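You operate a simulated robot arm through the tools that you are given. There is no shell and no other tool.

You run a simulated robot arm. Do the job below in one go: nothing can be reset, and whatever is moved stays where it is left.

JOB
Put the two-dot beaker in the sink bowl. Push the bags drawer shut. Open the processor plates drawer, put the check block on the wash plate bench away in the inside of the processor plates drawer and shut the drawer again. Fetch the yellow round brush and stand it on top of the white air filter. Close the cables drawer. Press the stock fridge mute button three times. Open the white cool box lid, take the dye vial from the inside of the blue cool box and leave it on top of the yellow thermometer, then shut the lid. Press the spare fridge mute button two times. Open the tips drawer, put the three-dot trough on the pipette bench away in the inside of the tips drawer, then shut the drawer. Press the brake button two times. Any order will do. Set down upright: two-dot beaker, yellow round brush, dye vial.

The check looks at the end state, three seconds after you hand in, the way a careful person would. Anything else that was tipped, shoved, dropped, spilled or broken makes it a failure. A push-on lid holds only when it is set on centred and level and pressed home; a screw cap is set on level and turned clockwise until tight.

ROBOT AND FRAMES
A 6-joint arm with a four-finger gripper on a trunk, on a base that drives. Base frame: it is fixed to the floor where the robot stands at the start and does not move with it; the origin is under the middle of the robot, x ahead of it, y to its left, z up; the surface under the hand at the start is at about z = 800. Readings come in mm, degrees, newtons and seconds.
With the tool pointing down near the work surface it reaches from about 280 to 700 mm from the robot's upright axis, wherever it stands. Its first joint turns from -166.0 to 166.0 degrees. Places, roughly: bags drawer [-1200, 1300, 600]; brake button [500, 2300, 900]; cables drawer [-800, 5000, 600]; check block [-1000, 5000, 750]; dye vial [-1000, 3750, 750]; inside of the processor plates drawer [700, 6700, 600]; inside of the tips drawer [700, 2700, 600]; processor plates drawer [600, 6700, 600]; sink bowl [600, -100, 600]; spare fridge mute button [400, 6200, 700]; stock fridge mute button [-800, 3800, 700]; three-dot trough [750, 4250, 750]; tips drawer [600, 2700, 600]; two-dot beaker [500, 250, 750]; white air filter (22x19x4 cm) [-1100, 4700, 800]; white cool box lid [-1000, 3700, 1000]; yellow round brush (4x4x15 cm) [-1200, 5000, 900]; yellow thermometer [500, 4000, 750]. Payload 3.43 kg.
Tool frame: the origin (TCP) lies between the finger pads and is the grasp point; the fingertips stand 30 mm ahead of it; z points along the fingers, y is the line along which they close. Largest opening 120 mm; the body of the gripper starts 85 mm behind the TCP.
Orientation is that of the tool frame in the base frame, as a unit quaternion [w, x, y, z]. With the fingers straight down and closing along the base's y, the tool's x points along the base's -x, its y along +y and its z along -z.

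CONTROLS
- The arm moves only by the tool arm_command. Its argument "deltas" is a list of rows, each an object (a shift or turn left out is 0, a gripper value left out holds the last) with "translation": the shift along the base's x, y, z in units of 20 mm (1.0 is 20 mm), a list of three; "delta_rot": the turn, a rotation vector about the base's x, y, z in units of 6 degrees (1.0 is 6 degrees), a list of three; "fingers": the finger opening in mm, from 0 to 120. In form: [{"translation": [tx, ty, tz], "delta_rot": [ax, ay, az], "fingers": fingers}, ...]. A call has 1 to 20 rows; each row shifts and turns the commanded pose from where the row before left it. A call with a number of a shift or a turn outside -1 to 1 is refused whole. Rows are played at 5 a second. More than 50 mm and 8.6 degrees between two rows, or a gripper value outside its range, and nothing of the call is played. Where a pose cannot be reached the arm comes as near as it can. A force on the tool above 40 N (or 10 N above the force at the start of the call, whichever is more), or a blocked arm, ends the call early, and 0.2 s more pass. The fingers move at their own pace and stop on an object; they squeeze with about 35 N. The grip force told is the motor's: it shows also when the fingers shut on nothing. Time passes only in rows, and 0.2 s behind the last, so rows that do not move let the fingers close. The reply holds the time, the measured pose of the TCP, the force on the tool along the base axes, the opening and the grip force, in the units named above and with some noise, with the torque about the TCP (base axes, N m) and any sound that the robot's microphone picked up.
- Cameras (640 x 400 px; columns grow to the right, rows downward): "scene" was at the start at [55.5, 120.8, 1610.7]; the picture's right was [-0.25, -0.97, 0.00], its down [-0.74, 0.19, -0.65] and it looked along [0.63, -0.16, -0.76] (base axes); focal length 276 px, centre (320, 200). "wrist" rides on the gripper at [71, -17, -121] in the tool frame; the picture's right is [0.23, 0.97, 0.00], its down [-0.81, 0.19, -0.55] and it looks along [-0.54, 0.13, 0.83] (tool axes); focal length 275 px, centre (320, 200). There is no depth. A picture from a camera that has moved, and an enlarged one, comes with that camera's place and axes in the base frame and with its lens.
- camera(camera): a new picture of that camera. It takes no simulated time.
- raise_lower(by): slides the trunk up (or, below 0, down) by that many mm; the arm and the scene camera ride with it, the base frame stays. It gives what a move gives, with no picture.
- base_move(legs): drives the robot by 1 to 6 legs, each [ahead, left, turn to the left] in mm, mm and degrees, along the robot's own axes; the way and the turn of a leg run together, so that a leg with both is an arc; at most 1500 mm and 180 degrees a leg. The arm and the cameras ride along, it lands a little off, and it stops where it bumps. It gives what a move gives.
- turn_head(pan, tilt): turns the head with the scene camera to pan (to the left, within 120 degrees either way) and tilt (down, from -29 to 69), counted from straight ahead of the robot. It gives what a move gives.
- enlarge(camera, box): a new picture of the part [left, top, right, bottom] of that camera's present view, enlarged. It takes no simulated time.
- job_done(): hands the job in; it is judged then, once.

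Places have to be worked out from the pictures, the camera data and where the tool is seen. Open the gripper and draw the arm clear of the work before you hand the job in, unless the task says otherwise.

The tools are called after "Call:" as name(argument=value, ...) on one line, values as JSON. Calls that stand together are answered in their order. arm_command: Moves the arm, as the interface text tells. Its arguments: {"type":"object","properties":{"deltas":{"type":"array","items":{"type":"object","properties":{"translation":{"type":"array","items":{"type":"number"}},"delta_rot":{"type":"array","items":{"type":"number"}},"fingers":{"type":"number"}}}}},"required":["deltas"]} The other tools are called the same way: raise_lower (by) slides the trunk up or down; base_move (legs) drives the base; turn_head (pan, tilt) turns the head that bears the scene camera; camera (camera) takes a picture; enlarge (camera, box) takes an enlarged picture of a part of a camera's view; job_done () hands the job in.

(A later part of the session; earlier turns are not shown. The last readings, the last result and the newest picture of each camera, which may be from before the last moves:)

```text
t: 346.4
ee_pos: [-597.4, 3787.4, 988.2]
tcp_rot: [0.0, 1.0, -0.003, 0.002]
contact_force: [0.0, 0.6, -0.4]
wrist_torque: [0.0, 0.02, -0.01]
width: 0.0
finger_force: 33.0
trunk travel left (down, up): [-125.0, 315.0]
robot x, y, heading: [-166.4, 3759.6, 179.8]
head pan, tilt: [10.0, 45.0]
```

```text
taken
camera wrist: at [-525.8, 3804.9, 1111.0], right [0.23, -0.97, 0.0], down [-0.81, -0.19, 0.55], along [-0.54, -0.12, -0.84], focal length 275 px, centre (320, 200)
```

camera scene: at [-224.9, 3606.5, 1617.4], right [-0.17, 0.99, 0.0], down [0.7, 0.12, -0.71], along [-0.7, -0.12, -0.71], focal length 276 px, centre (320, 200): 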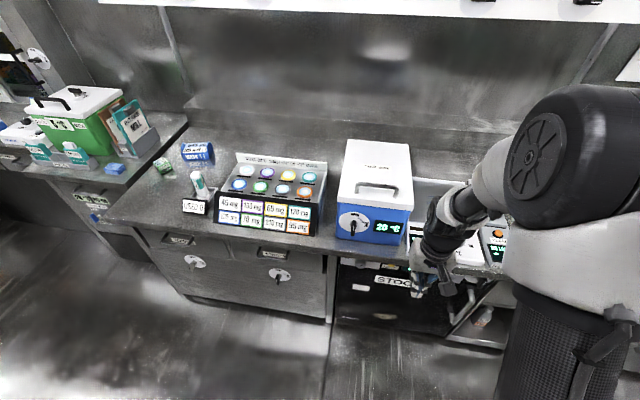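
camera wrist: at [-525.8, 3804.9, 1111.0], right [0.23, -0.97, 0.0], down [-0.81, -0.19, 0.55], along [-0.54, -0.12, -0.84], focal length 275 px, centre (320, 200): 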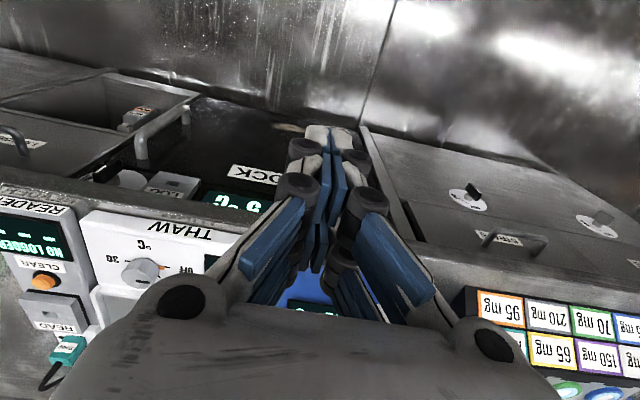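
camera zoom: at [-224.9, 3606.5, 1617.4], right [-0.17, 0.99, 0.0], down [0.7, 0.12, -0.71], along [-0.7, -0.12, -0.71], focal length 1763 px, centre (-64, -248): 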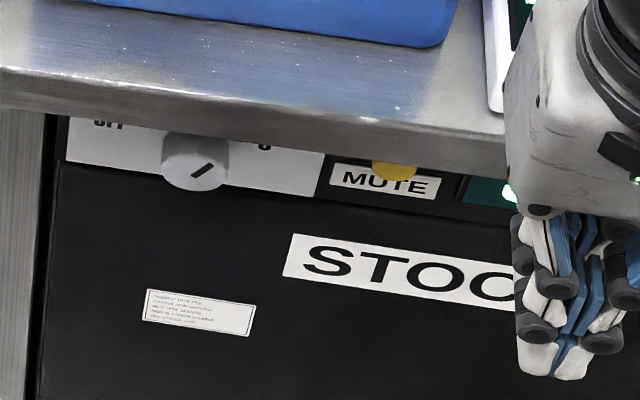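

The cool box catch appears to be at OPEN. First the STOCK fridge MUTE (yellow, near (-812, 3775, 720), just under the bench edge): I back up slightly, then go to the horizontal pose.

Call:
base_move(legs=[[-70, 0, 0]])

Call:
arm_command(deltas=[{"translation": [-0.9, 0, -1]}, {"translation": [-0.9, 0, -1]}, {"translation": [-0.9, 0, -1]}, {"translation": [-0.9, 0, -1]}, {"translation": [-0.9, 0, -1]}, {"translation": [-0.5, 0, -1.0]}, {}])

Call:
arm_command(deltas=[{"translation": [0, 0, -1], "delta_rot": [0, 1, 0]}, {"translation": [0, 0, -1], "delta_rot": [0, 1, 0]}, {"translation": [0, 0, -1], "delta_rot": [0, 1, 0]}, {"translation": [0, 0, -0.5], "delta_rot": [0, 1, 0]}, {"delta_rot": [0, 1, 0]}, {"delta_rot": [0, 1, 0]}, {"delta_rot": [0, 1, 0]}, {"delta_rot": [0, 1, 0]}, {"delta_rot": [0, 1, 0]}, {"delta_rot": [0, 1, 0]}, {"delta_rot": [0, 1, 0]}, {"delta_rot": [0, 1, 0]}, {"delta_rot": [0, 1, 0]}, {"delta_rot": [0, 1, 0]}, {"delta_rot": [0, 1, 0]}, {}])

Call:
camera(camera="wrist")

Call:
camera(camera="scene")

```text
t: 347.4
ee_pos: [-526.0, 3786.4, 989.8]
tcp_rot: [0.0, 1.0, -0.001, 0.002]
contact_force: [0.1, 0.1, 0.5]
wrist_torque: [0.03, 0.07, 0.0]
width: 0.1
finger_force: 33.2
trunk travel left (down, up): [-125.0, 315.0]
robot x, y, heading: [-97.1, 3758.8, 179.9]
head pan, tilt: [10.0, 45.0]
```

```text
t: 349.1
ee_pos: [-626.8, 3787.0, 869.8]
tcp_rot: [0.0, 1.0, -0.001, 0.002]
contact_force: [-0.3, -1.0, -0.5]
wrist_torque: [-0.02, -0.02, 0.0]
width: 0.1
finger_force: 33.3
trunk travel left (down, up): [-125.0, 315.0]
robot x, y, heading: [-92.8, 3759.1, 179.9]
head pan, tilt: [10.0, 45.0]
```

```text
t: 352.4
ee_pos: [-627.2, 3789.5, 810.2]
tcp_rot: [-0.005, 0.727, -0.007, -0.687]
contact_force: [-0.7, 0.6, 0.8]
wrist_torque: [-0.02, 0.04, 0.0]
width: 0.1
finger_force: 33.2
out of reach, approached as far as the arm can: row 3
trunk travel left (down, up): [-125.0, 315.0]
robot x, y, heading: [-93.1, 3765.6, 179.6]
head pan, tilt: [10.0, 45.0]
```

```text
taken
camera wrist: at [-502.5, 3806.0, 744.9], right [0.0, -0.97, -0.23], down [0.5, -0.2, 0.84], along [-0.86, -0.11, 0.49], focal length 275 px, centre (320, 200)
```

wrist: 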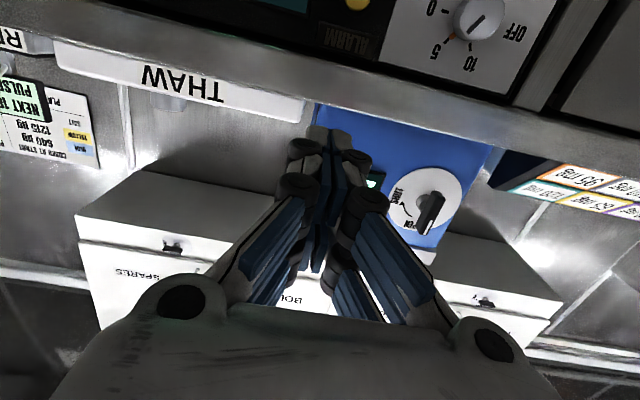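

```text
taken
camera scene: at [-154.7, 3606.2, 1617.4], right [-0.17, 0.99, 0.0], down [0.7, 0.12, -0.71], along [-0.7, -0.12, -0.71], focal length 276 px, centre (320, 200)
```

scene: 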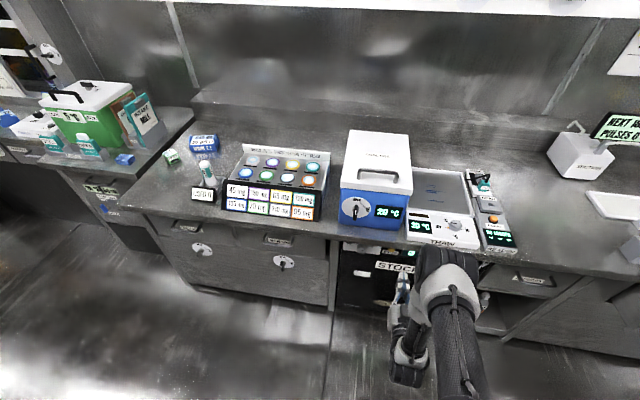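

I zoom on the cool-box knob from below and the mute button region.

Call:
enlarge(camera="wrist", box=[370, 140, 500, 260])

Call:
enlarge(camera="wrist", box=[260, 0, 540, 120])

Call:
enlarge(camera="scene", box=[330, 120, 430, 290])

```text
3.33 times, centred on (435, 200) of wrist
camera zoom: at [-502.5, 3806.0, 744.9], right [0.0, -0.97, -0.23], down [0.5, -0.2, 0.84], along [-0.86, -0.11, 0.49], focal length 918 px, centre (-63, 200)
```

zoom: 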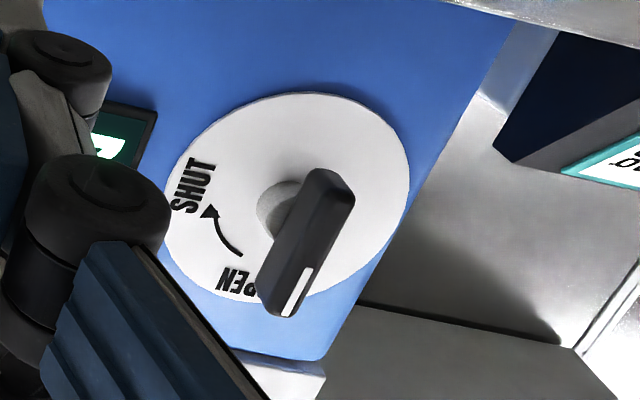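

```text
2.29 times, centred on (400, 60) of wrist
camera zoom: at [-502.5, 3806.0, 744.9], right [0.0, -0.97, -0.23], down [0.5, -0.2, 0.84], along [-0.86, -0.11, 0.49], focal length 629 px, centre (137, 520)
```

zoom: 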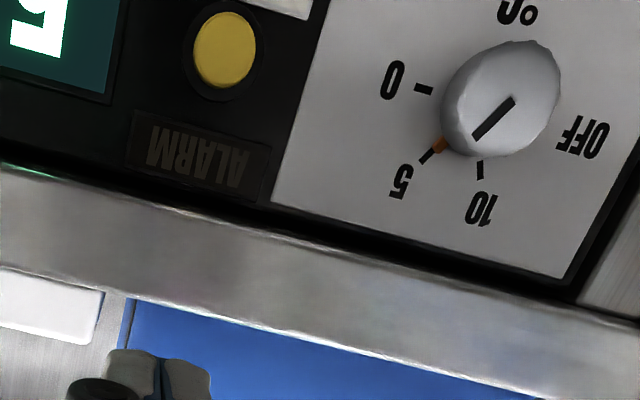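

```text
2.35 times, centred on (380, 205) of scene
camera zoom: at [-154.7, 3606.2, 1617.4], right [-0.17, 0.99, 0.0], down [0.7, 0.12, -0.71], along [-0.7, -0.12, -0.71], focal length 648 px, centre (179, 188)
```

zoom: 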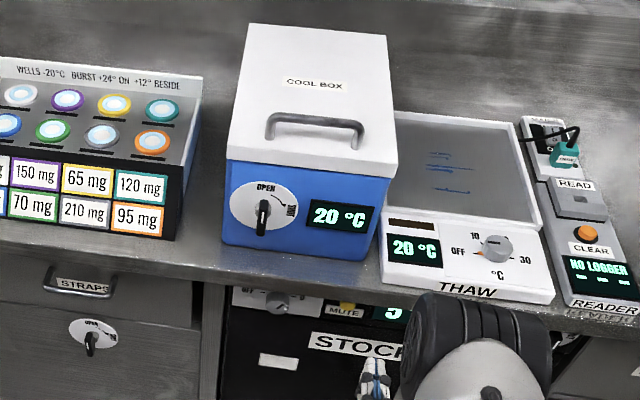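

The cool-box catch is at OPEN. The MUTE button triangulates to (-831, 3780, 700). As with BRAKE, I'll press with the near prongs, so I aim with TCP z≈725; I lower the trunk, level the tool and drive a bit closer.

Call:
raise_lower(by=-85)

Call:
arm_command(deltas=[{"translation": [-0.5, -0.25, 0], "delta_rot": [0, 0.53, 0]}, {"translation": [-0.5, -0.25, 0]}, {}])

Call:
base_move(legs=[[80, 0, 0]])

Call:
camera(camera="wrist")

```text
t: 353.7
ee_pos: [-626.9, 3790.6, 724.7]
tcp_rot: [-0.004, 0.726, -0.006, -0.687]
contact_force: [0.7, 0.7, -0.3]
wrist_torque: [-0.01, 0.01, 0.0]
width: 0.1
finger_force: 33.3
trunk travel left (down, up): [-40.0, 400.0]
robot x, y, heading: [-95.7, 3760.1, 180.1]
head pan, tilt: [10.0, 45.0]
```

```text
t: 354.5
ee_pos: [-647.1, 3779.1, 722.2]
tcp_rot: [-0.004, 0.707, -0.008, -0.707]
contact_force: [-0.1, -0.2, -0.3]
wrist_torque: [0.02, 0.0, 0.04]
width: 0.0
finger_force: 33.6
trunk travel left (down, up): [-40.0, 400.0]
robot x, y, heading: [-97.4, 3761.3, 180.0]
head pan, tilt: [10.0, 45.0]
```

```text
t: 355.5
ee_pos: [-729.5, 3780.5, 722.8]
tcp_rot: [-0.004, 0.708, -0.007, -0.707]
contact_force: [-1.0, -0.5, 0.5]
wrist_torque: [-0.01, 0.02, 0.01]
width: 0.0
finger_force: 33.5
trunk travel left (down, up): [-40.0, 400.0]
robot x, y, heading: [-175.4, 3764.0, 179.9]
head pan, tilt: [10.0, 45.0]
```

```text
taken
camera wrist: at [-608.0, 3795.4, 652.1], right [-0.02, -0.97, -0.23], down [0.55, -0.2, 0.81], along [-0.84, -0.11, 0.54], focal length 275 px, centre (320, 200)
```

wrist: 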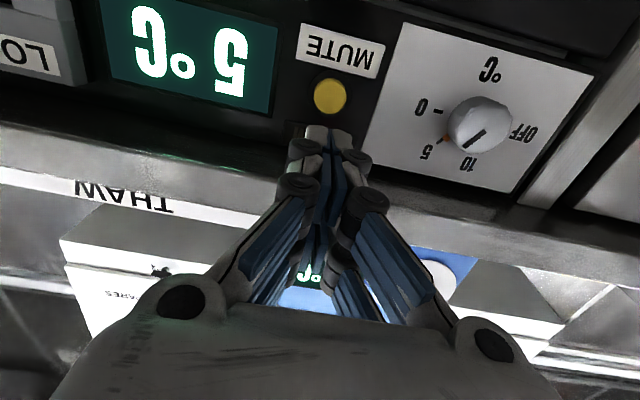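

The yellow MUTE button is right ahead. I adjust y -4, z +4 and advance, slowing near contact.

Call:
arm_command(deltas=[{"translation": [-0.7, -0.2, 0.2]}, {"translation": [-0.8, 0, 0]}, {"translation": [-0.7, 0, 0]}, {}])

Call:
camera(camera="wrist")

```text
t: 356.5
ee_pos: [-773.3, 3775.8, 726.0]
tcp_rot: [-0.004, 0.707, -0.006, -0.707]
contact_force: [0.1, 0.4, -0.5]
wrist_torque: [-0.01, -0.02, 0.0]
width: 0.0
finger_force: 33.5
trunk travel left (down, up): [-40.0, 400.0]
robot x, y, heading: [-175.3, 3759.5, 179.6]
head pan, tilt: [10.0, 45.0]
```

```text
taken
camera wrist: at [-652.9, 3792.0, 655.2], right [-0.02, -0.97, -0.23], down [0.55, -0.2, 0.81], along [-0.84, -0.11, 0.54], focal length 275 px, centre (320, 200)
```

wrist: 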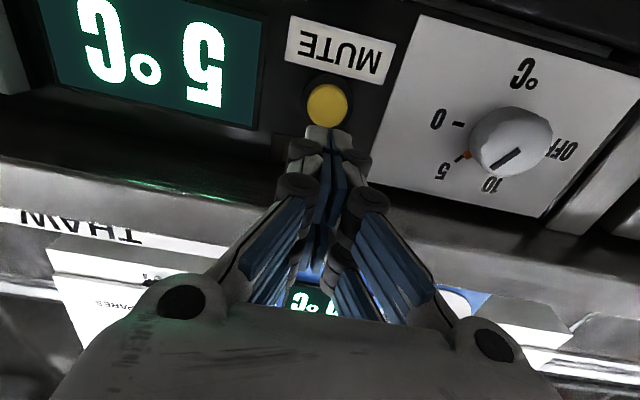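

Alignment matches the earlier click geometry. I advance another 22 mm, then in 2 mm steps.

Call:
arm_command(deltas=[{"translation": [-0.6, 0, 0]}, {"translation": [-0.5, 0, 0]}, {}])

Call:
arm_command(deltas=[{"translation": [-0.12, 0, 0]}, {"translation": [-0.12, 0, 0]}, {}])

Call:
enlarge(camera="wrist", box=[240, 40, 420, 200])

```text
t: 357.3
ee_pos: [-795.6, 3775.9, 726.1]
tcp_rot: [-0.005, 0.707, -0.006, -0.707]
contact_force: [-0.3, 0.1, 0.1]
wrist_torque: [-0.01, -0.02, 0.0]
width: 0.2
finger_force: 33.1
trunk travel left (down, up): [-40.0, 400.0]
robot x, y, heading: [-177.2, 3762.5, 179.9]
head pan, tilt: [10.0, 45.0]
```

```text
t: 358.1
ee_pos: [-800.1, 3775.7, 726.4]
tcp_rot: [-0.004, 0.708, -0.007, -0.707]
contact_force: [0.9, -0.7, 0.0]
wrist_torque: [-0.02, -0.02, 0.0]
width: 0.0
finger_force: 33.2
trunk travel left (down, up): [-40.0, 400.0]
robot x, y, heading: [-177.0, 3758.0, 179.7]
head pan, tilt: [10.0, 45.0]
```

```text
2.50 times, centred on (330, 120) of wrist
camera zoom: at [-679.4, 3791.8, 655.7], right [-0.02, -0.97, -0.23], down [0.55, -0.2, 0.81], along [-0.84, -0.11, 0.54], focal length 688 px, centre (295, 400)
```

zoom: 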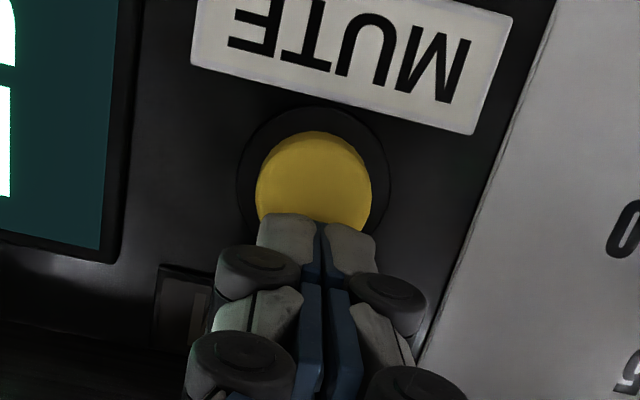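

Call:
arm_command(deltas=[{"translation": [-0.12, 0, 0]}, {"translation": [-0.12, 0, 0]}, {}])

Call:
arm_command(deltas=[{"translation": [-0.12, 0, 0]}, {"translation": [-0.12, 0, 0]}, {}])

Call:
enlarge(camera="wrist", box=[240, 40, 420, 200])

```text
t: 358.9
ee_pos: [-804.2, 3775.3, 725.7]
tcp_rot: [-0.003, 0.708, -0.007, -0.707]
contact_force: [0.4, -0.5, 0.0]
wrist_torque: [-0.01, -0.02, 0.02]
width: 6.2
finger_force: 33.7
trunk travel left (down, up): [-40.0, 400.0]
robot x, y, heading: [-173.2, 3764.1, 179.9]
head pan, tilt: [10.0, 45.0]
```

```text
t: 359.7
ee_pos: [-808.5, 3776.4, 726.8]
tcp_rot: [-0.004, 0.708, -0.007, -0.706]
contact_force: [3.4, 1.6, 0.3]
wrist_torque: [0.03, -0.11, -0.05]
width: 5.8
finger_force: 33.4
trunk travel left (down, up): [-40.0, 400.0]
robot x, y, heading: [-177.6, 3760.0, 180.0]
head pan, tilt: [10.0, 45.0]
heard: click
```

```text
2.50 times, centred on (330, 120) of wrist
camera zoom: at [-687.6, 3791.2, 655.9], right [-0.02, -0.97, -0.23], down [0.55, -0.2, 0.81], along [-0.84, -0.11, 0.54], focal length 688 px, centre (295, 400)
```

zoom: 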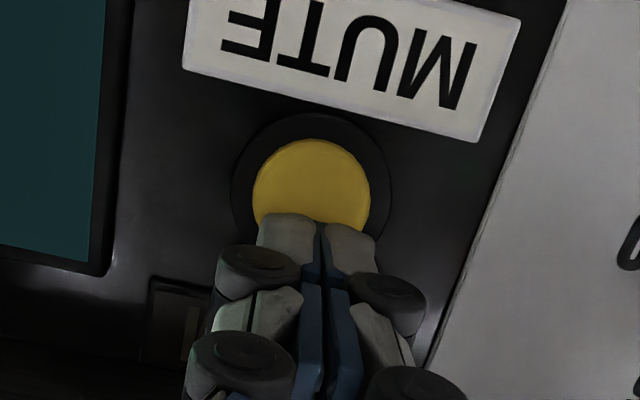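

Click — one press. I repeat: back 10 mm, forward 10 mm, twice more.

Call:
arm_command(deltas=[{"translation": [0.3, 0, 0]}, {"translation": [0.3, 0, 0]}, {}])

Call:
arm_command(deltas=[{"translation": [-0.3, 0, 0]}, {"translation": [-0.18, 0, 0]}, {"translation": [-0.12, 0, 0]}, {}])

Call:
arm_command(deltas=[{"translation": [0.3, 0, 0]}, {"translation": [0.3, 0, 0]}, {}])

```text
t: 360.5
ee_pos: [-797.4, 3775.6, 727.2]
tcp_rot: [-0.005, 0.707, -0.008, -0.707]
contact_force: [0.4, 0.2, -0.4]
wrist_torque: [-0.02, -0.01, -0.02]
width: 0.2
finger_force: 33.9
trunk travel left (down, up): [-40.0, 400.0]
robot x, y, heading: [-173.5, 3758.9, 179.7]
head pan, tilt: [10.0, 45.0]
```

```text
t: 361.5
ee_pos: [-809.6, 3773.4, 726.4]
tcp_rot: [-0.004, 0.708, -0.007, -0.706]
contact_force: [4.5, 2.4, 0.0]
wrist_torque: [0.07, -0.09, -0.06]
width: 6.0
finger_force: 33.7
trunk travel left (down, up): [-40.0, 400.0]
robot x, y, heading: [-172.0, 3762.4, 179.7]
head pan, tilt: [10.0, 45.0]
heard: click
```

```text
t: 362.3
ee_pos: [-796.0, 3775.4, 727.5]
tcp_rot: [-0.005, 0.707, -0.007, -0.707]
contact_force: [0.2, -0.7, -0.5]
wrist_torque: [0.01, -0.02, 0.02]
width: 0.0
finger_force: 33.2
trunk travel left (down, up): [-40.0, 400.0]
robot x, y, heading: [-176.5, 3760.3, 180.3]
head pan, tilt: [10.0, 45.0]
```

Two clicks so far; now the third.

Call:
arm_command(deltas=[{"translation": [-0.3, 0, 0]}, {"translation": [-0.18, 0, 0]}, {"translation": [-0.12, 0, 0]}, {}])

Call:
arm_command(deltas=[{"translation": [0.3, 0, 0]}, {"translation": [0.6, 0, 0]}, {"translation": [1, 0, 0]}, {"translation": [1, 0, 0]}, {"translation": [1, 0, 0]}, {}])

```text
t: 363.3
ee_pos: [-809.7, 3775.4, 727.1]
tcp_rot: [-0.003, 0.708, -0.006, -0.706]
contact_force: [4.0, -0.2, -2.1]
wrist_torque: [-0.01, -0.15, 0.03]
width: 5.8
finger_force: 33.2
trunk travel left (down, up): [-40.0, 400.0]
robot x, y, heading: [-178.4, 3758.4, 180.1]
head pan, tilt: [10.0, 45.0]
heard: click
```

```text
t: 364.7
ee_pos: [-729.2, 3774.2, 727.6]
tcp_rot: [-0.005, 0.707, -0.006, -0.707]
contact_force: [-0.8, 0.7, 0.1]
wrist_torque: [0.0, -0.01, 0.03]
width: 0.0
finger_force: 33.6
trunk travel left (down, up): [-40.0, 400.0]
robot x, y, heading: [-173.5, 3756.0, 179.6]
head pan, tilt: [10.0, 45.0]
```

All three mute presses done. Next the cool-box lid: I'll lift it from under its front lip with rolled, closed fingers. First I shift over to the lid's centre line (y≈3676), roll the hand, extend the arm and check the view.

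Call:
base_move(legs=[[-60, 95, 0]])

Call:
arm_command(deltas=[{"delta_rot": [-1, 0, 0]}, {"delta_rot": [-1, 0, 0]}, {"delta_rot": [-1, 0, 0]}, {"delta_rot": [-1, 0, 0]}, {"delta_rot": [-1, 0, 0]}, {"delta_rot": [-1, 0, 0]}, {"delta_rot": [-1, 0, 0]}, {"delta_rot": [-1, 0, 0]}, {"delta_rot": [-1, 0, 0]}, {"delta_rot": [-1, 0, 0]}, {"delta_rot": [-1, 0, 0]}, {"delta_rot": [-1, 0, 0]}, {"delta_rot": [-1, 0, 0]}, {"delta_rot": [-1, 0, 0]}, {"delta_rot": [-1, 0, 0]}, {}])

Call:
raise_lower(by=225)

Call:
camera(camera="wrist")

Call:
turn_head(pan=0, tilt=40)

Call:
camera(camera="scene")

```text
t: 365.9
ee_pos: [-669.5, 3682.8, 728.3]
tcp_rot: [-0.005, 0.707, -0.007, -0.707]
contact_force: [0.0, -1.2, -0.9]
wrist_torque: [0.0, 0.0, -0.02]
width: 0.2
finger_force: 33.9
trunk travel left (down, up): [-40.0, 400.0]
robot x, y, heading: [-115.8, 3670.5, 180.3]
head pan, tilt: [10.0, 45.0]
```

```text
t: 369.3
ee_pos: [-669.3, 3682.2, 727.2]
tcp_rot: [-0.498, -0.503, 0.505, 0.494]
contact_force: [-0.4, -0.7, -0.3]
wrist_torque: [0.01, 0.0, 0.02]
width: 0.0
finger_force: 33.0
trunk travel left (down, up): [-40.0, 400.0]
robot x, y, heading: [-111.6, 3667.4, 180.0]
head pan, tilt: [10.0, 45.0]
```

```text
t: 371.7
ee_pos: [-669.0, 3681.6, 953.4]
tcp_rot: [-0.497, -0.504, 0.504, 0.495]
contact_force: [0.2, 0.3, 0.6]
wrist_torque: [-0.04, 0.01, 0.01]
width: 0.0
finger_force: 33.9
trunk travel left (down, up): [-265.0, 175.0]
robot x, y, heading: [-116.1, 3666.8, 180.0]
head pan, tilt: [10.0, 45.0]
```

```text
taken
camera wrist: at [-548.6, 3611.8, 937.7], right [-0.02, -0.23, 0.97], down [0.55, 0.81, 0.2], along [-0.84, 0.54, 0.11], focal length 275 px, centre (320, 200)
```

wrist: 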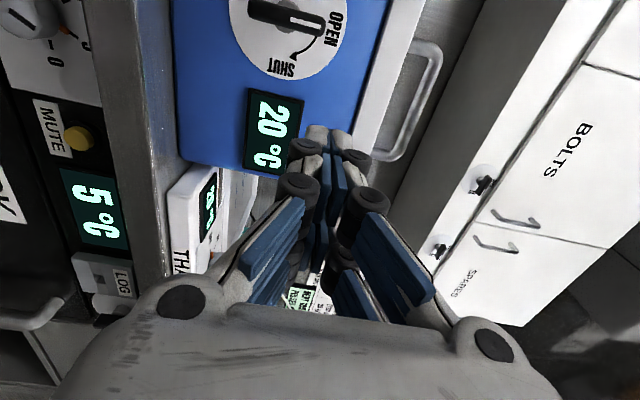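

```text
t: 372.4
ee_pos: [-669.8, 3680.8, 951.5]
tcp_rot: [-0.497, -0.503, 0.504, 0.495]
contact_force: [0.2, -0.5, 0.6]
wrist_torque: [-0.01, 0.0, 0.02]
width: 0.1
finger_force: 33.7
trunk travel left (down, up): [-265.0, 175.0]
robot x, y, heading: [-115.0, 3668.2, 180.2]
head pan, tilt: [0.0, 40.0]
```

```text
taken
camera scene: at [-179.5, 3528.2, 1764.6], right [0.0, 1.0, 0.0], down [0.64, 0.0, -0.77], along [-0.77, 0.0, -0.64], focal length 276 px, centre (320, 200)
```

scene: 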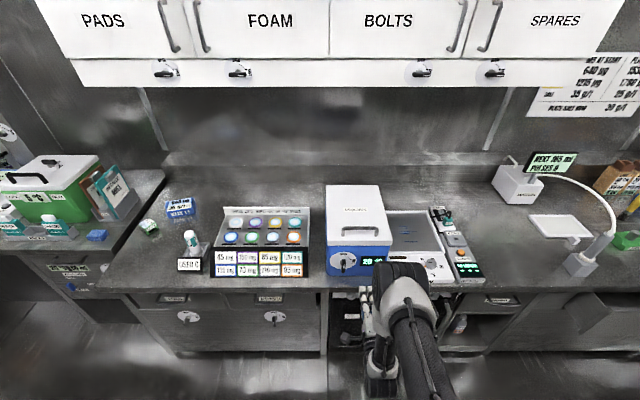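

Call:
enlarge(camera="scene", box=[310, 170, 410, 290])

Call:
enlarge(camera="wrist", box=[280, 0, 480, 180])

```text
3.33 times, centred on (360, 230) of scene
camera zoom: at [-179.5, 3528.2, 1764.6], right [0.0, 1.0, 0.0], down [0.64, 0.0, -0.77], along [-0.77, 0.0, -0.64], focal length 918 px, centre (187, 100)
```

zoom: 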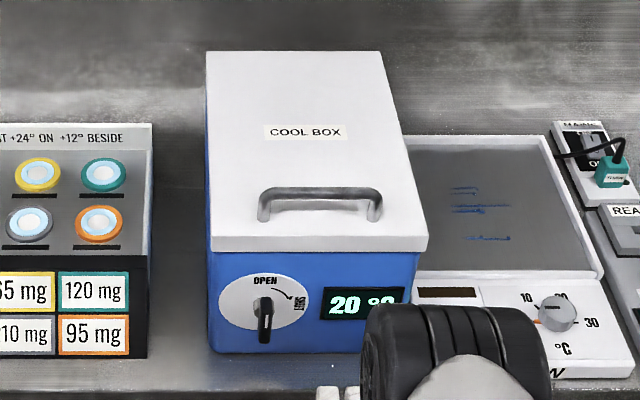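

```text
2.22 times, centred on (380, 90) of wrist
camera zoom: at [-548.6, 3611.8, 937.9], right [-0.01, -0.23, 0.97], down [0.55, 0.81, 0.2], along [-0.84, 0.54, 0.11], focal length 612 px, centre (187, 444)
```

zoom: 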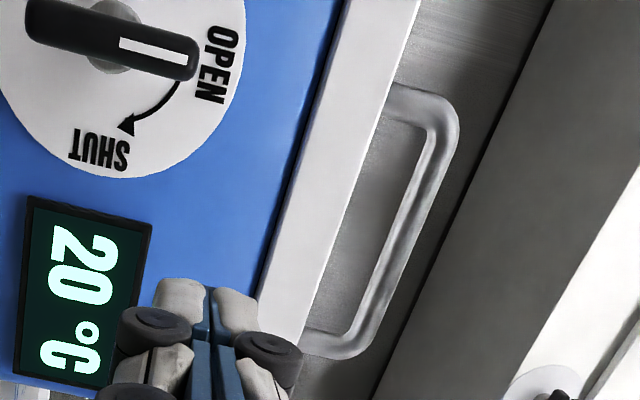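

The lid's lip has almost no overhang, so I'll use its handle instead (bar at about (-876, 3671, 1057), ~40 mm above the lid). I raise to bar height with fingers opened 36 mm and approach from the front.

Call:
raise_lower(by=105)

Call:
arm_command(deltas=[{"translation": [0, -0.3, 0], "fingers": 36}, {}, {}])

Call:
base_move(legs=[[110, 0, 0]])

Call:
camera(camera="wrist")

Call:
enlarge(camera="scene", box=[280, 180, 440, 320])

```text
t: 373.8
ee_pos: [-669.8, 3682.2, 1055.7]
tcp_rot: [-0.497, -0.504, 0.505, 0.495]
contact_force: [0.9, -0.1, 0.4]
wrist_torque: [0.02, -0.01, 0.01]
width: 0.0
finger_force: 33.2
trunk travel left (down, up): [-370.0, 70.0]
robot x, y, heading: [-114.7, 3666.0, 179.8]
head pan, tilt: [0.0, 40.0]
```

```text
t: 374.6
ee_pos: [-669.2, 3675.3, 1058.2]
tcp_rot: [-0.497, -0.504, 0.504, 0.495]
contact_force: [-0.4, 0.4, -0.2]
wrist_torque: [0.0, -0.02, 0.0]
width: 35.9
finger_force: 0.1
trunk travel left (down, up): [-370.0, 70.0]
robot x, y, heading: [-114.0, 3668.3, 179.9]
head pan, tilt: [0.0, 40.0]
```

```text
t: 375.8
ee_pos: [-780.6, 3674.8, 1057.3]
tcp_rot: [0.497, 0.505, -0.504, -0.494]
contact_force: [-0.1, -0.3, -0.1]
wrist_torque: [-0.04, 0.03, -0.01]
width: 35.9
finger_force: 0.1
trunk travel left (down, up): [-370.0, 70.0]
robot x, y, heading: [-224.5, 3668.7, -180.0]
head pan, tilt: [0.0, 40.0]
```

```text
taken
camera wrist: at [-659.0, 3604.2, 1043.0], right [-0.02, -0.23, 0.97], down [0.55, 0.81, 0.2], along [-0.84, 0.54, 0.11], focal length 275 px, centre (320, 200)
```

wrist: 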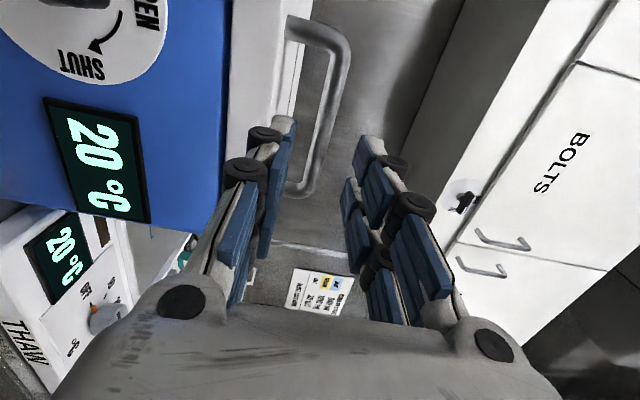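

```text
2.86 times, centred on (360, 250) of scene
camera zoom: at [-290.9, 3528.0, 1869.6], right [0.0, 1.0, 0.0], down [0.64, 0.0, -0.77], along [-0.77, 0.0, -0.64], focal length 787 px, centre (206, 57)
```

zoom: 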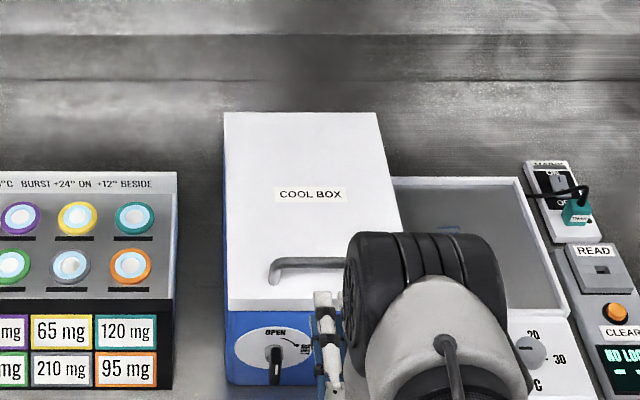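

The bar is about 9 mm above my axis. I raise 9 mm and drive in 85 mm to straddle it.

Call:
arm_command(deltas=[{"translation": [0, 0, 0.45]}, {}])

Call:
base_move(legs=[[60, 0, 0]])

Call:
camera(camera="wrist")

```text
t: 376.4
ee_pos: [-779.8, 3672.9, 1067.5]
tcp_rot: [0.498, 0.504, -0.503, -0.494]
contact_force: [-0.8, -0.3, -0.6]
wrist_torque: [-0.02, 0.0, -0.01]
width: 35.9
finger_force: 0.1
trunk travel left (down, up): [-370.0, 70.0]
robot x, y, heading: [-228.3, 3666.7, -180.1]
head pan, tilt: [0.0, 40.0]
```

```text
t: 377.4
ee_pos: [-842.2, 3674.4, 1066.3]
tcp_rot: [0.497, 0.505, -0.504, -0.494]
contact_force: [-0.2, 0.7, -0.1]
wrist_torque: [-0.05, 0.04, 0.0]
width: 35.8
finger_force: 0.1
trunk travel left (down, up): [-370.0, 70.0]
robot x, y, heading: [-286.5, 3666.2, -179.8]
head pan, tilt: [0.0, 40.0]
```

```text
taken
camera wrist: at [-719.4, 3604.2, 1052.4], right [-0.02, -0.23, 0.97], down [0.55, 0.81, 0.2], along [-0.84, 0.54, 0.11], focal length 275 px, centre (320, 200)
```

wrist: 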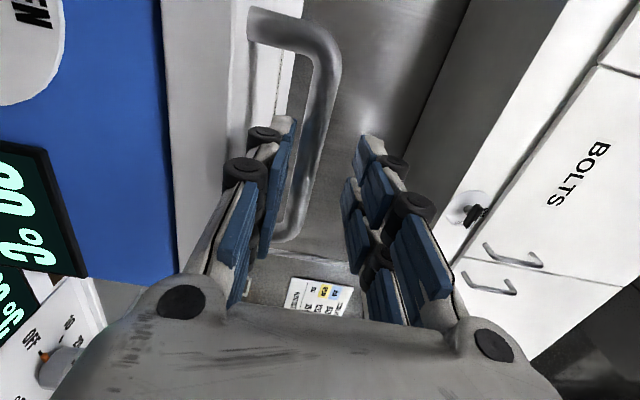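

Call:
arm_command(deltas=[{"translation": [-0.6, 0, -0.1]}, {"translation": [-0.6, 0, -0.1]}, {}])

Call:
camera(camera="wrist")

```text
t: 378.2
ee_pos: [-863.8, 3673.7, 1063.9]
tcp_rot: [-0.497, -0.504, 0.505, 0.494]
contact_force: [0.4, -0.5, -0.5]
wrist_torque: [0.01, 0.03, -0.01]
width: 36.1
finger_force: 0.1
trunk travel left (down, up): [-370.0, 70.0]
robot x, y, heading: [-286.6, 3665.5, -179.8]
head pan, tilt: [0.0, 40.0]
```

```text
taken
camera wrist: at [-741.9, 3604.5, 1049.8], right [-0.01, -0.23, 0.97], down [0.55, 0.81, 0.2], along [-0.84, 0.54, 0.11], focal length 275 px, centre (320, 200)
```

wrist: 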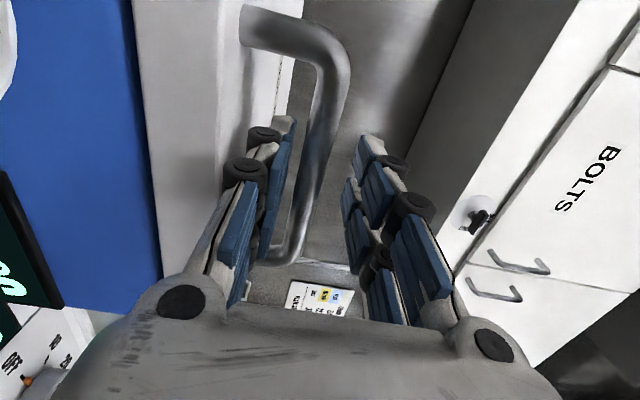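

The bar sits between the fingers just as with the TIPS handle. I close on it.

Call:
arm_command(deltas=[{"translation": [-0.3, 0, 0]}, {"fingers": 5}, {}, {}, {}])

Call:
camera(camera="wrist")

```text
t: 379.4
ee_pos: [-871.8, 3673.8, 1063.3]
tcp_rot: [-0.497, -0.504, 0.505, 0.495]
contact_force: [-8.0, 0.5, -8.2]
wrist_torque: [1.61, -0.06, 0.28]
width: 11.5
finger_force: 44.5
trunk travel left (down, up): [-370.0, 70.0]
robot x, y, heading: [-285.1, 3669.4, -179.8]
head pan, tilt: [0.0, 40.0]
```

```text
taken
camera wrist: at [-750.1, 3604.2, 1048.0], right [-0.02, -0.23, 0.97], down [0.55, 0.81, 0.2], along [-0.84, 0.54, 0.11], focal length 275 px, centre (320, 200)
```

wrist: 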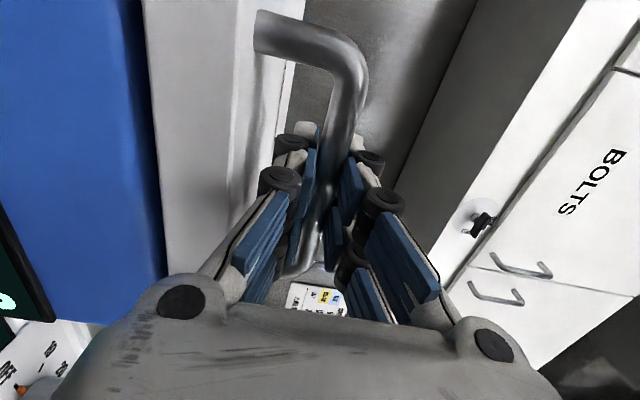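

Gripped at 11.5 mm. I start lifting along the lid's arc (hinge near (-1185, 1000)), pitching the tool with it, in small steps while watching forces.

Call:
arm_command(deltas=[{"translation": [-0.09, 0, 0.4], "delta_rot": [0, -0.25, 0]}, {"translation": [-0.09, 0, 0.4], "delta_rot": [0, -0.25, 0]}, {"translation": [-0.12, 0, 0.4], "delta_rot": [0, -0.25, 0]}, {"translation": [-0.12, 0, 0.4], "delta_rot": [0, -0.25, 0]}, {}])

Call:
enlarge(camera="scene", box=[270, 180, 430, 320])

```text
t: 380.6
ee_pos: [-880.6, 3673.6, 1094.4]
tcp_rot: [-0.47, -0.529, 0.53, 0.467]
contact_force: [-19.6, 0.9, -8.6]
wrist_torque: [1.93, 0.0, 0.29]
width: 11.6
finger_force: 44.5
trunk travel left (down, up): [-370.0, 70.0]
robot x, y, heading: [-286.8, 3670.2, -180.0]
head pan, tilt: [0.0, 40.0]
```

```text
2.86 times, centred on (350, 250) of scene
camera zoom: at [-354.5, 3527.9, 1869.4], right [0.0, 1.0, 0.0], down [0.64, 0.0, -0.76], along [-0.76, 0.0, -0.64], focal length 787 px, centre (234, 57)
```

zoom: 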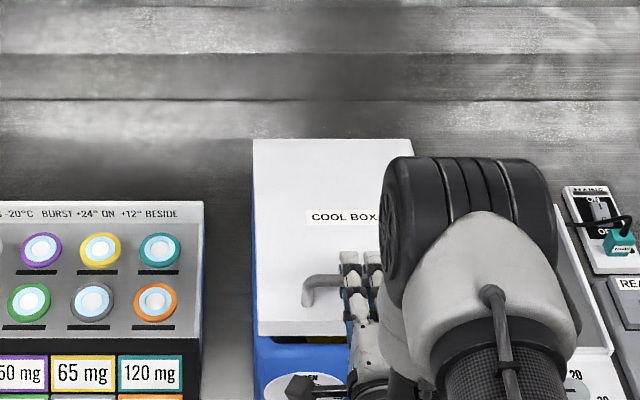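

The lid is lifting; it pulls me toward -x by ~20 N, so I add a bit more -x and continue the arc.

Call:
arm_command(deltas=[{"translation": [-0.2, 0, 0.2], "delta_rot": [0, -0.1, 0]}, {"translation": [-0.17, 0, 0.4], "delta_rot": [0, -0.25, 0]}, {"translation": [-0.17, 0, 0.4], "delta_rot": [0, -0.25, 0]}, {"translation": [-0.18, 0, 0.38], "delta_rot": [0, -0.25, 0]}, {"translation": [-0.18, 0, 0.38], "delta_rot": [0, -0.25, 0]}, {}])

Call:
enlarge(camera="scene", box=[270, 160, 430, 300])

```text
t: 382.0
ee_pos: [-895.9, 3673.5, 1130.6]
tcp_rot: [-0.439, -0.555, 0.556, 0.436]
contact_force: [-0.3, 3.7, -1.7]
wrist_torque: [1.88, -0.02, 0.73]
width: 12.0
finger_force: 45.1
trunk travel left (down, up): [-370.0, 70.0]
robot x, y, heading: [-283.6, 3664.9, -179.9]
head pan, tilt: [0.0, 40.0]
```

```text
2.86 times, centred on (350, 230) of scene
camera zoom: at [-350.0, 3528.3, 1869.6], right [0.0, 1.0, 0.0], down [0.64, 0.0, -0.77], along [-0.77, 0.0, -0.64], focal length 787 px, centre (234, 114)
```

zoom: 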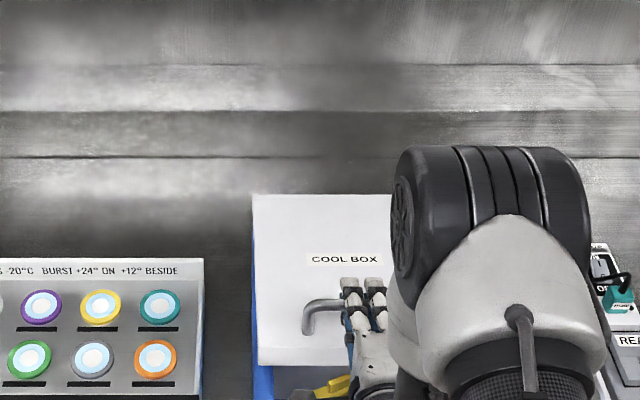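

Forces are near zero and the path fits a hinge at about (-1180, 991), R≈316 mm. I continue up to ~30°.

Call:
arm_command(deltas=[{"translation": [-0.39, 0, 0.73], "delta_rot": [0, -0.5, 0]}, {"translation": [-0.42, 0, 0.71], "delta_rot": [0, -0.5, 0]}, {"translation": [-0.46, 0, 0.69], "delta_rot": [0, -0.5, 0]}, {"translation": [-0.5, 0, 0.66], "delta_rot": [0, -0.5, 0]}, {"translation": [-0.53, 0, 0.64], "delta_rot": [0, -0.5, 0]}, {"translation": [-0.56, 0, 0.61], "delta_rot": [0, -0.5, 0]}, {}])

Call:
camera(camera="scene")

Call:
camera(camera="wrist")

```text
t: 383.6
ee_pos: [-955.5, 3674.7, 1210.0]
tcp_rot: [-0.346, -0.616, 0.618, 0.343]
contact_force: [-6.3, 9.3, -7.9]
wrist_torque: [1.67, -0.06, 1.29]
width: 12.1
finger_force: 44.5
trunk travel left (down, up): [-370.0, 70.0]
robot x, y, heading: [-285.0, 3666.4, -180.1]
head pan, tilt: [0.0, 40.0]
```

```text
taken
camera scene: at [-352.0, 3529.8, 1869.6], right [0.0, 1.0, 0.0], down [0.64, 0.0, -0.77], along [-0.77, 0.0, -0.64], focal length 276 px, centre (320, 200)
```

scene: 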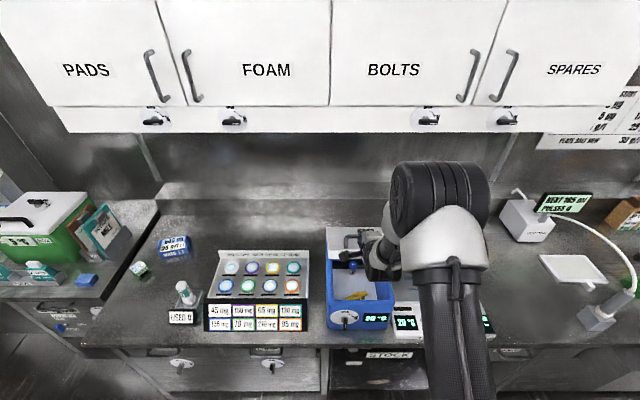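

```text
taken
camera wrist: at [-843.7, 3603.9, 1260.3], right [-0.51, -0.23, 0.83], down [0.37, 0.81, 0.45], along [-0.78, 0.54, -0.33], focal length 275 px, centre (320, 200)
```

wrist: 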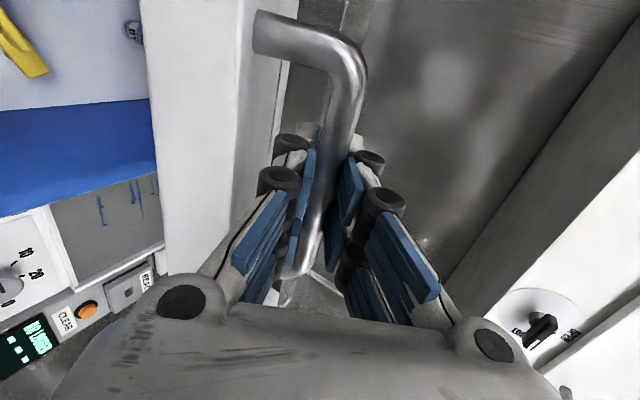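

The lid is ~31° open. I test whether it holds on its own by opening the fingers slightly around the bar.

Call:
arm_command(deltas=[{"fingers": 30}, {}, {}, {}])

Call:
camera(camera="wrist")

```text
t: 384.6
ee_pos: [-953.9, 3671.9, 1211.9]
tcp_rot: [-0.347, -0.616, 0.618, 0.344]
contact_force: [0.7, -1.2, -1.5]
wrist_torque: [0.03, 0.0, 0.01]
width: 30.9
finger_force: 0.5
trunk travel left (down, up): [-370.0, 70.0]
robot x, y, heading: [-289.7, 3667.4, -179.8]
head pan, tilt: [0.0, 40.0]
```

```text
taken
camera wrist: at [-841.8, 3601.9, 1260.8], right [-0.51, -0.23, 0.83], down [0.37, 0.81, 0.45], along [-0.78, 0.54, -0.33], focal length 275 px, centre (320, 200)
```

wrist: 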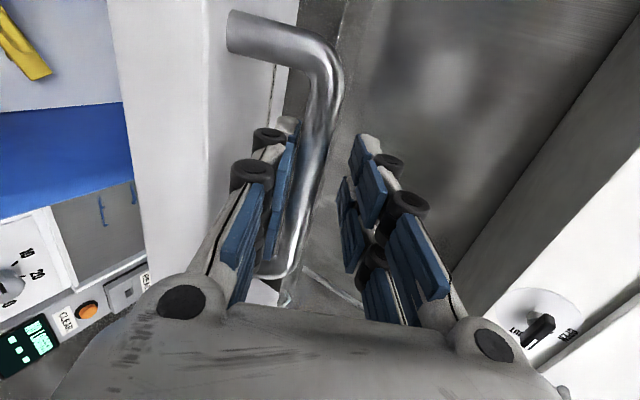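

The lid sinks when unsupported, so it must go past vertical. A better way: grip the bar with the tool pointing nearly straight down from a base position further in, so one steady orientation works all the way. I first re-grip and lower the lid along the same arc.

Call:
arm_command(deltas=[{"fingers": 5}, {}, {}, {}])

Call:
arm_command(deltas=[{"translation": [0.56, 0, -0.61], "delta_rot": [0, 0.5, 0]}, {"translation": [0.53, 0, -0.64], "delta_rot": [0, 0.5, 0]}, {"translation": [0.5, 0, -0.66], "delta_rot": [0, 0.5, 0]}, {"translation": [0.46, 0, -0.69], "delta_rot": [0, 0.5, 0]}, {"translation": [0.42, 0, -0.71], "delta_rot": [0, 0.5, 0]}, {"translation": [0.39, 0, -0.73], "delta_rot": [0, 0.5, 0]}, {"translation": [0.36, 0, -0.76], "delta_rot": [0, 0.5, 0]}, {"translation": [0.33, 0, -0.77], "delta_rot": [0, 0.5, 0]}, {}])

```text
t: 385.6
ee_pos: [-954.8, 3671.9, 1210.0]
tcp_rot: [0.347, 0.617, -0.617, -0.343]
contact_force: [-4.6, 2.7, -8.0]
wrist_torque: [1.44, 0.01, 0.86]
width: 12.4
finger_force: 44.4
trunk travel left (down, up): [-370.0, 70.0]
robot x, y, heading: [-287.4, 3669.2, -180.0]
head pan, tilt: [0.0, 40.0]
```

```text
t: 387.6
ee_pos: [-883.0, 3671.5, 1098.5]
tcp_rot: [0.468, 0.533, -0.531, -0.464]
contact_force: [-9.6, -13.4, -6.9]
wrist_torque: [1.07, -0.02, 0.78]
width: 12.9
finger_force: 44.6
trunk travel left (down, up): [-370.0, 70.0]
robot x, y, heading: [-285.6, 3668.9, -179.8]
head pan, tilt: [0.0, 40.0]
```

Call:
arm_command(deltas=[{"translation": [0.2, 0, -0.4], "delta_rot": [0, 0.25, 0]}, {"translation": [0.15, 0, -0.4], "delta_rot": [0, 0.25, 0]}, {"translation": [0.12, 0, -0.4], "delta_rot": [0, 0.25, 0]}, {"translation": [0.1, 0, -0.35], "delta_rot": [0, 0.2, 0]}, {}])

Call:
arm_command(deltas=[{"translation": [0, 0, -0.1], "delta_rot": [0, 0.1, 0]}, {"translation": [0, 0, -0.1]}, {}])

```text
t: 388.8
ee_pos: [-872.6, 3672.5, 1066.4]
tcp_rot: [-0.493, -0.509, 0.509, 0.489]
contact_force: [-19.8, -13.3, -9.9]
wrist_torque: [1.19, 0.01, -0.14]
width: 12.3
finger_force: 44.4
trunk travel left (down, up): [-370.0, 70.0]
robot x, y, heading: [-285.9, 3667.0, -179.9]
head pan, tilt: [0.0, 40.0]
```

```text
t: 389.6
ee_pos: [-872.1, 3673.1, 1063.5]
tcp_rot: [-0.496, -0.505, 0.506, 0.493]
contact_force: [-15.3, -14.9, -7.7]
wrist_torque: [1.48, 0.01, -0.43]
width: 12.4
finger_force: 44.8
trunk travel left (down, up): [-370.0, 70.0]
robot x, y, heading: [-282.1, 3666.0, -179.9]
head pan, tilt: [0.0, 40.0]
```

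The lid is down again. I release, back off 160 mm, raise the trunk fully, and pitch the rolled tool down by 80°.

Call:
arm_command(deltas=[{"fingers": 40}, {}, {}])

Call:
base_move(legs=[[-150, 0, 0]])

Call:
raise_lower(by=70)

Call:
arm_command(deltas=[{"translation": [0.2, 0, 0], "delta_rot": [0, -1, 0]}, {"translation": [0.2, 0, 0], "delta_rot": [0, -1, 0]}, {"translation": [0.2, 0, 0], "delta_rot": [0, -1, 0]}, {"translation": [0.2, 0, 0], "delta_rot": [0, -1, 0]}, {"translation": [0.2, 0, 0], "delta_rot": [0, -1, 0]}, {"translation": [0.2, 0, 0], "delta_rot": [0, -1, 0]}, {"translation": [0.2, 0, 0], "delta_rot": [0, -1, 0]}, {"translation": [0.2, 0, 0], "delta_rot": [0, -1, 0]}, {"translation": [0.2, 0, 0], "delta_rot": [0, -1, 0]}, {"translation": [0.2, 0, 0], "delta_rot": [0, -1, 0]}, {"translation": [0.2, 0, 0.5], "delta_rot": [0, -1, 0]}, {"translation": [0.2, 0, 1], "delta_rot": [0, -1, 0]}, {"translation": [0, 0, 1], "delta_rot": [0, -1, 0]}, {"translation": [0, 0, 1], "delta_rot": [0, -0.3, 0]}, {}])

Call:
enlarge(camera="scene", box=[260, 150, 460, 330])

```text
t: 390.4
ee_pos: [-870.0, 3675.2, 1065.5]
tcp_rot: [-0.496, -0.505, 0.505, 0.493]
contact_force: [0.1, 0.4, 0.2]
wrist_torque: [0.0, -0.01, 0.04]
width: 40.0
finger_force: 0.0
trunk travel left (down, up): [-370.0, 70.0]
robot x, y, heading: [-288.6, 3664.8, -179.7]
head pan, tilt: [0.0, 40.0]
```

```text
t: 391.7
ee_pos: [-717.3, 3675.0, 1065.4]
tcp_rot: [0.496, 0.505, -0.504, -0.494]
contact_force: [0.7, 1.0, 0.1]
wrist_torque: [0.0, -0.01, -0.02]
width: 40.1
finger_force: 0.0
trunk travel left (down, up): [-370.0, 70.0]
robot x, y, heading: [-132.5, 3668.0, -180.1]
head pan, tilt: [0.0, 40.0]
```

```text
t: 392.8
ee_pos: [-718.1, 3674.4, 1133.9]
tcp_rot: [0.496, 0.506, -0.505, -0.493]
contact_force: [0.0, 0.3, -0.2]
wrist_torque: [0.0, 0.02, 0.0]
width: 40.4
finger_force: 0.1
trunk travel left (down, up): [-440.0, 0.0]
robot x, y, heading: [-138.4, 3671.8, -180.0]
head pan, tilt: [0.0, 40.0]
```

```text
t: 396.0
ee_pos: [-670.1, 3675.2, 1204.6]
tcp_rot: [-0.058, -0.704, 0.706, 0.055]
contact_force: [0.3, 0.9, -0.7]
wrist_torque: [0.01, 0.01, 0.0]
width: 40.3
finger_force: 0.1
trunk travel left (down, up): [-440.0, 0.0]
robot x, y, heading: [-133.5, 3669.7, -179.8]
head pan, tilt: [0.0, 40.0]
```

```text
2.22 times, centred on (360, 240) of scene
camera zoom: at [-198.5, 3528.2, 1939.4], right [0.0, 1.0, 0.0], down [0.64, 0.0, -0.77], along [-0.77, 0.0, -0.64], focal length 612 px, centre (231, 111)
```

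zoom: 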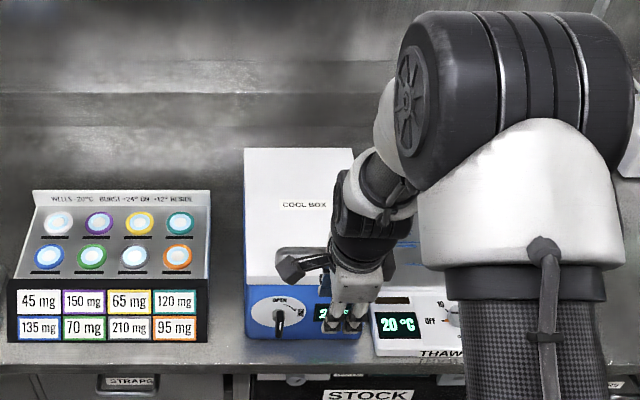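

The tool is at 81° pitch, rolled. I retract the arm to r≈345, then drive in to x≈-550 so the hand is above the handle.

Call:
arm_command(deltas=[{"translation": [1, 0, 0]}, {"translation": [1, 0, 0]}, {"translation": [1, 0, 0]}, {"translation": [1, 0, 0]}, {"translation": [1, 0, 0]}, {"translation": [1, 0, 0]}, {"translation": [1, 0, 0]}, {"translation": [1, 0, 0]}, {"translation": [1, 0, 0]}, {"translation": [0.6, 0, 0]}, {}])

Call:
base_move(legs=[[400, 0, 0]])

Call:
camera(camera="wrist")

Call:
camera(camera="scene")

```text
t: 398.4
ee_pos: [-484.1, 3675.3, 1203.2]
tcp_rot: [-0.056, -0.704, 0.706, 0.054]
contact_force: [0.1, 0.4, 0.4]
wrist_torque: [-0.02, 0.0, -0.02]
width: 40.4
finger_force: 0.0
out of reach, approached as far as the arm can: row 6
trunk travel left (down, up): [-440.0, 0.0]
robot x, y, heading: [-134.1, 3668.3, -179.7]
head pan, tilt: [0.0, 40.0]
```

```text
t: 400.9
ee_pos: [-886.7, 3676.0, 1203.9]
tcp_rot: [-0.056, -0.703, 0.707, 0.055]
contact_force: [-0.7, -0.3, -0.2]
wrist_torque: [0.01, -0.02, -0.02]
width: 39.7
finger_force: 0.0
trunk travel left (down, up): [-440.0, 0.0]
robot x, y, heading: [-537.1, 3668.5, 180.2]
head pan, tilt: [0.0, 40.0]
```

```text
taken
camera wrist: at [-852.2, 3605.5, 1321.7], right [-0.96, -0.22, 0.15], down [-0.1, 0.81, 0.57], along [-0.25, 0.54, -0.81], focal length 275 px, centre (320, 200)
```

wrist: 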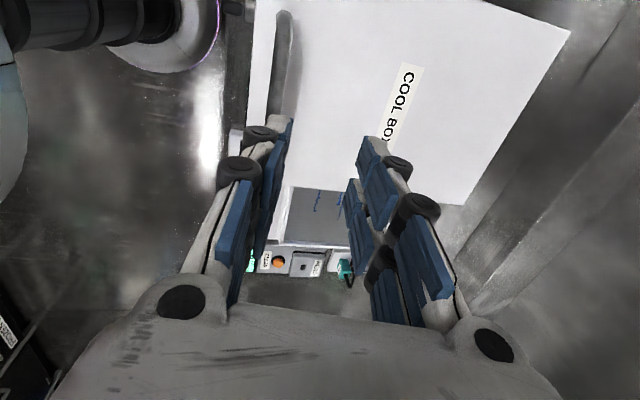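

```text
taken
camera scene: at [-601.6, 3528.1, 1939.4], right [0.0, 1.0, 0.0], down [0.64, 0.0, -0.77], along [-0.77, 0.0, -0.64], focal length 276 px, centre (320, 200)
```

scene: 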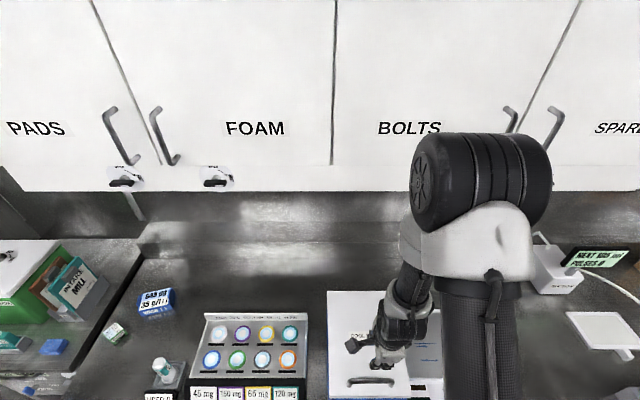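

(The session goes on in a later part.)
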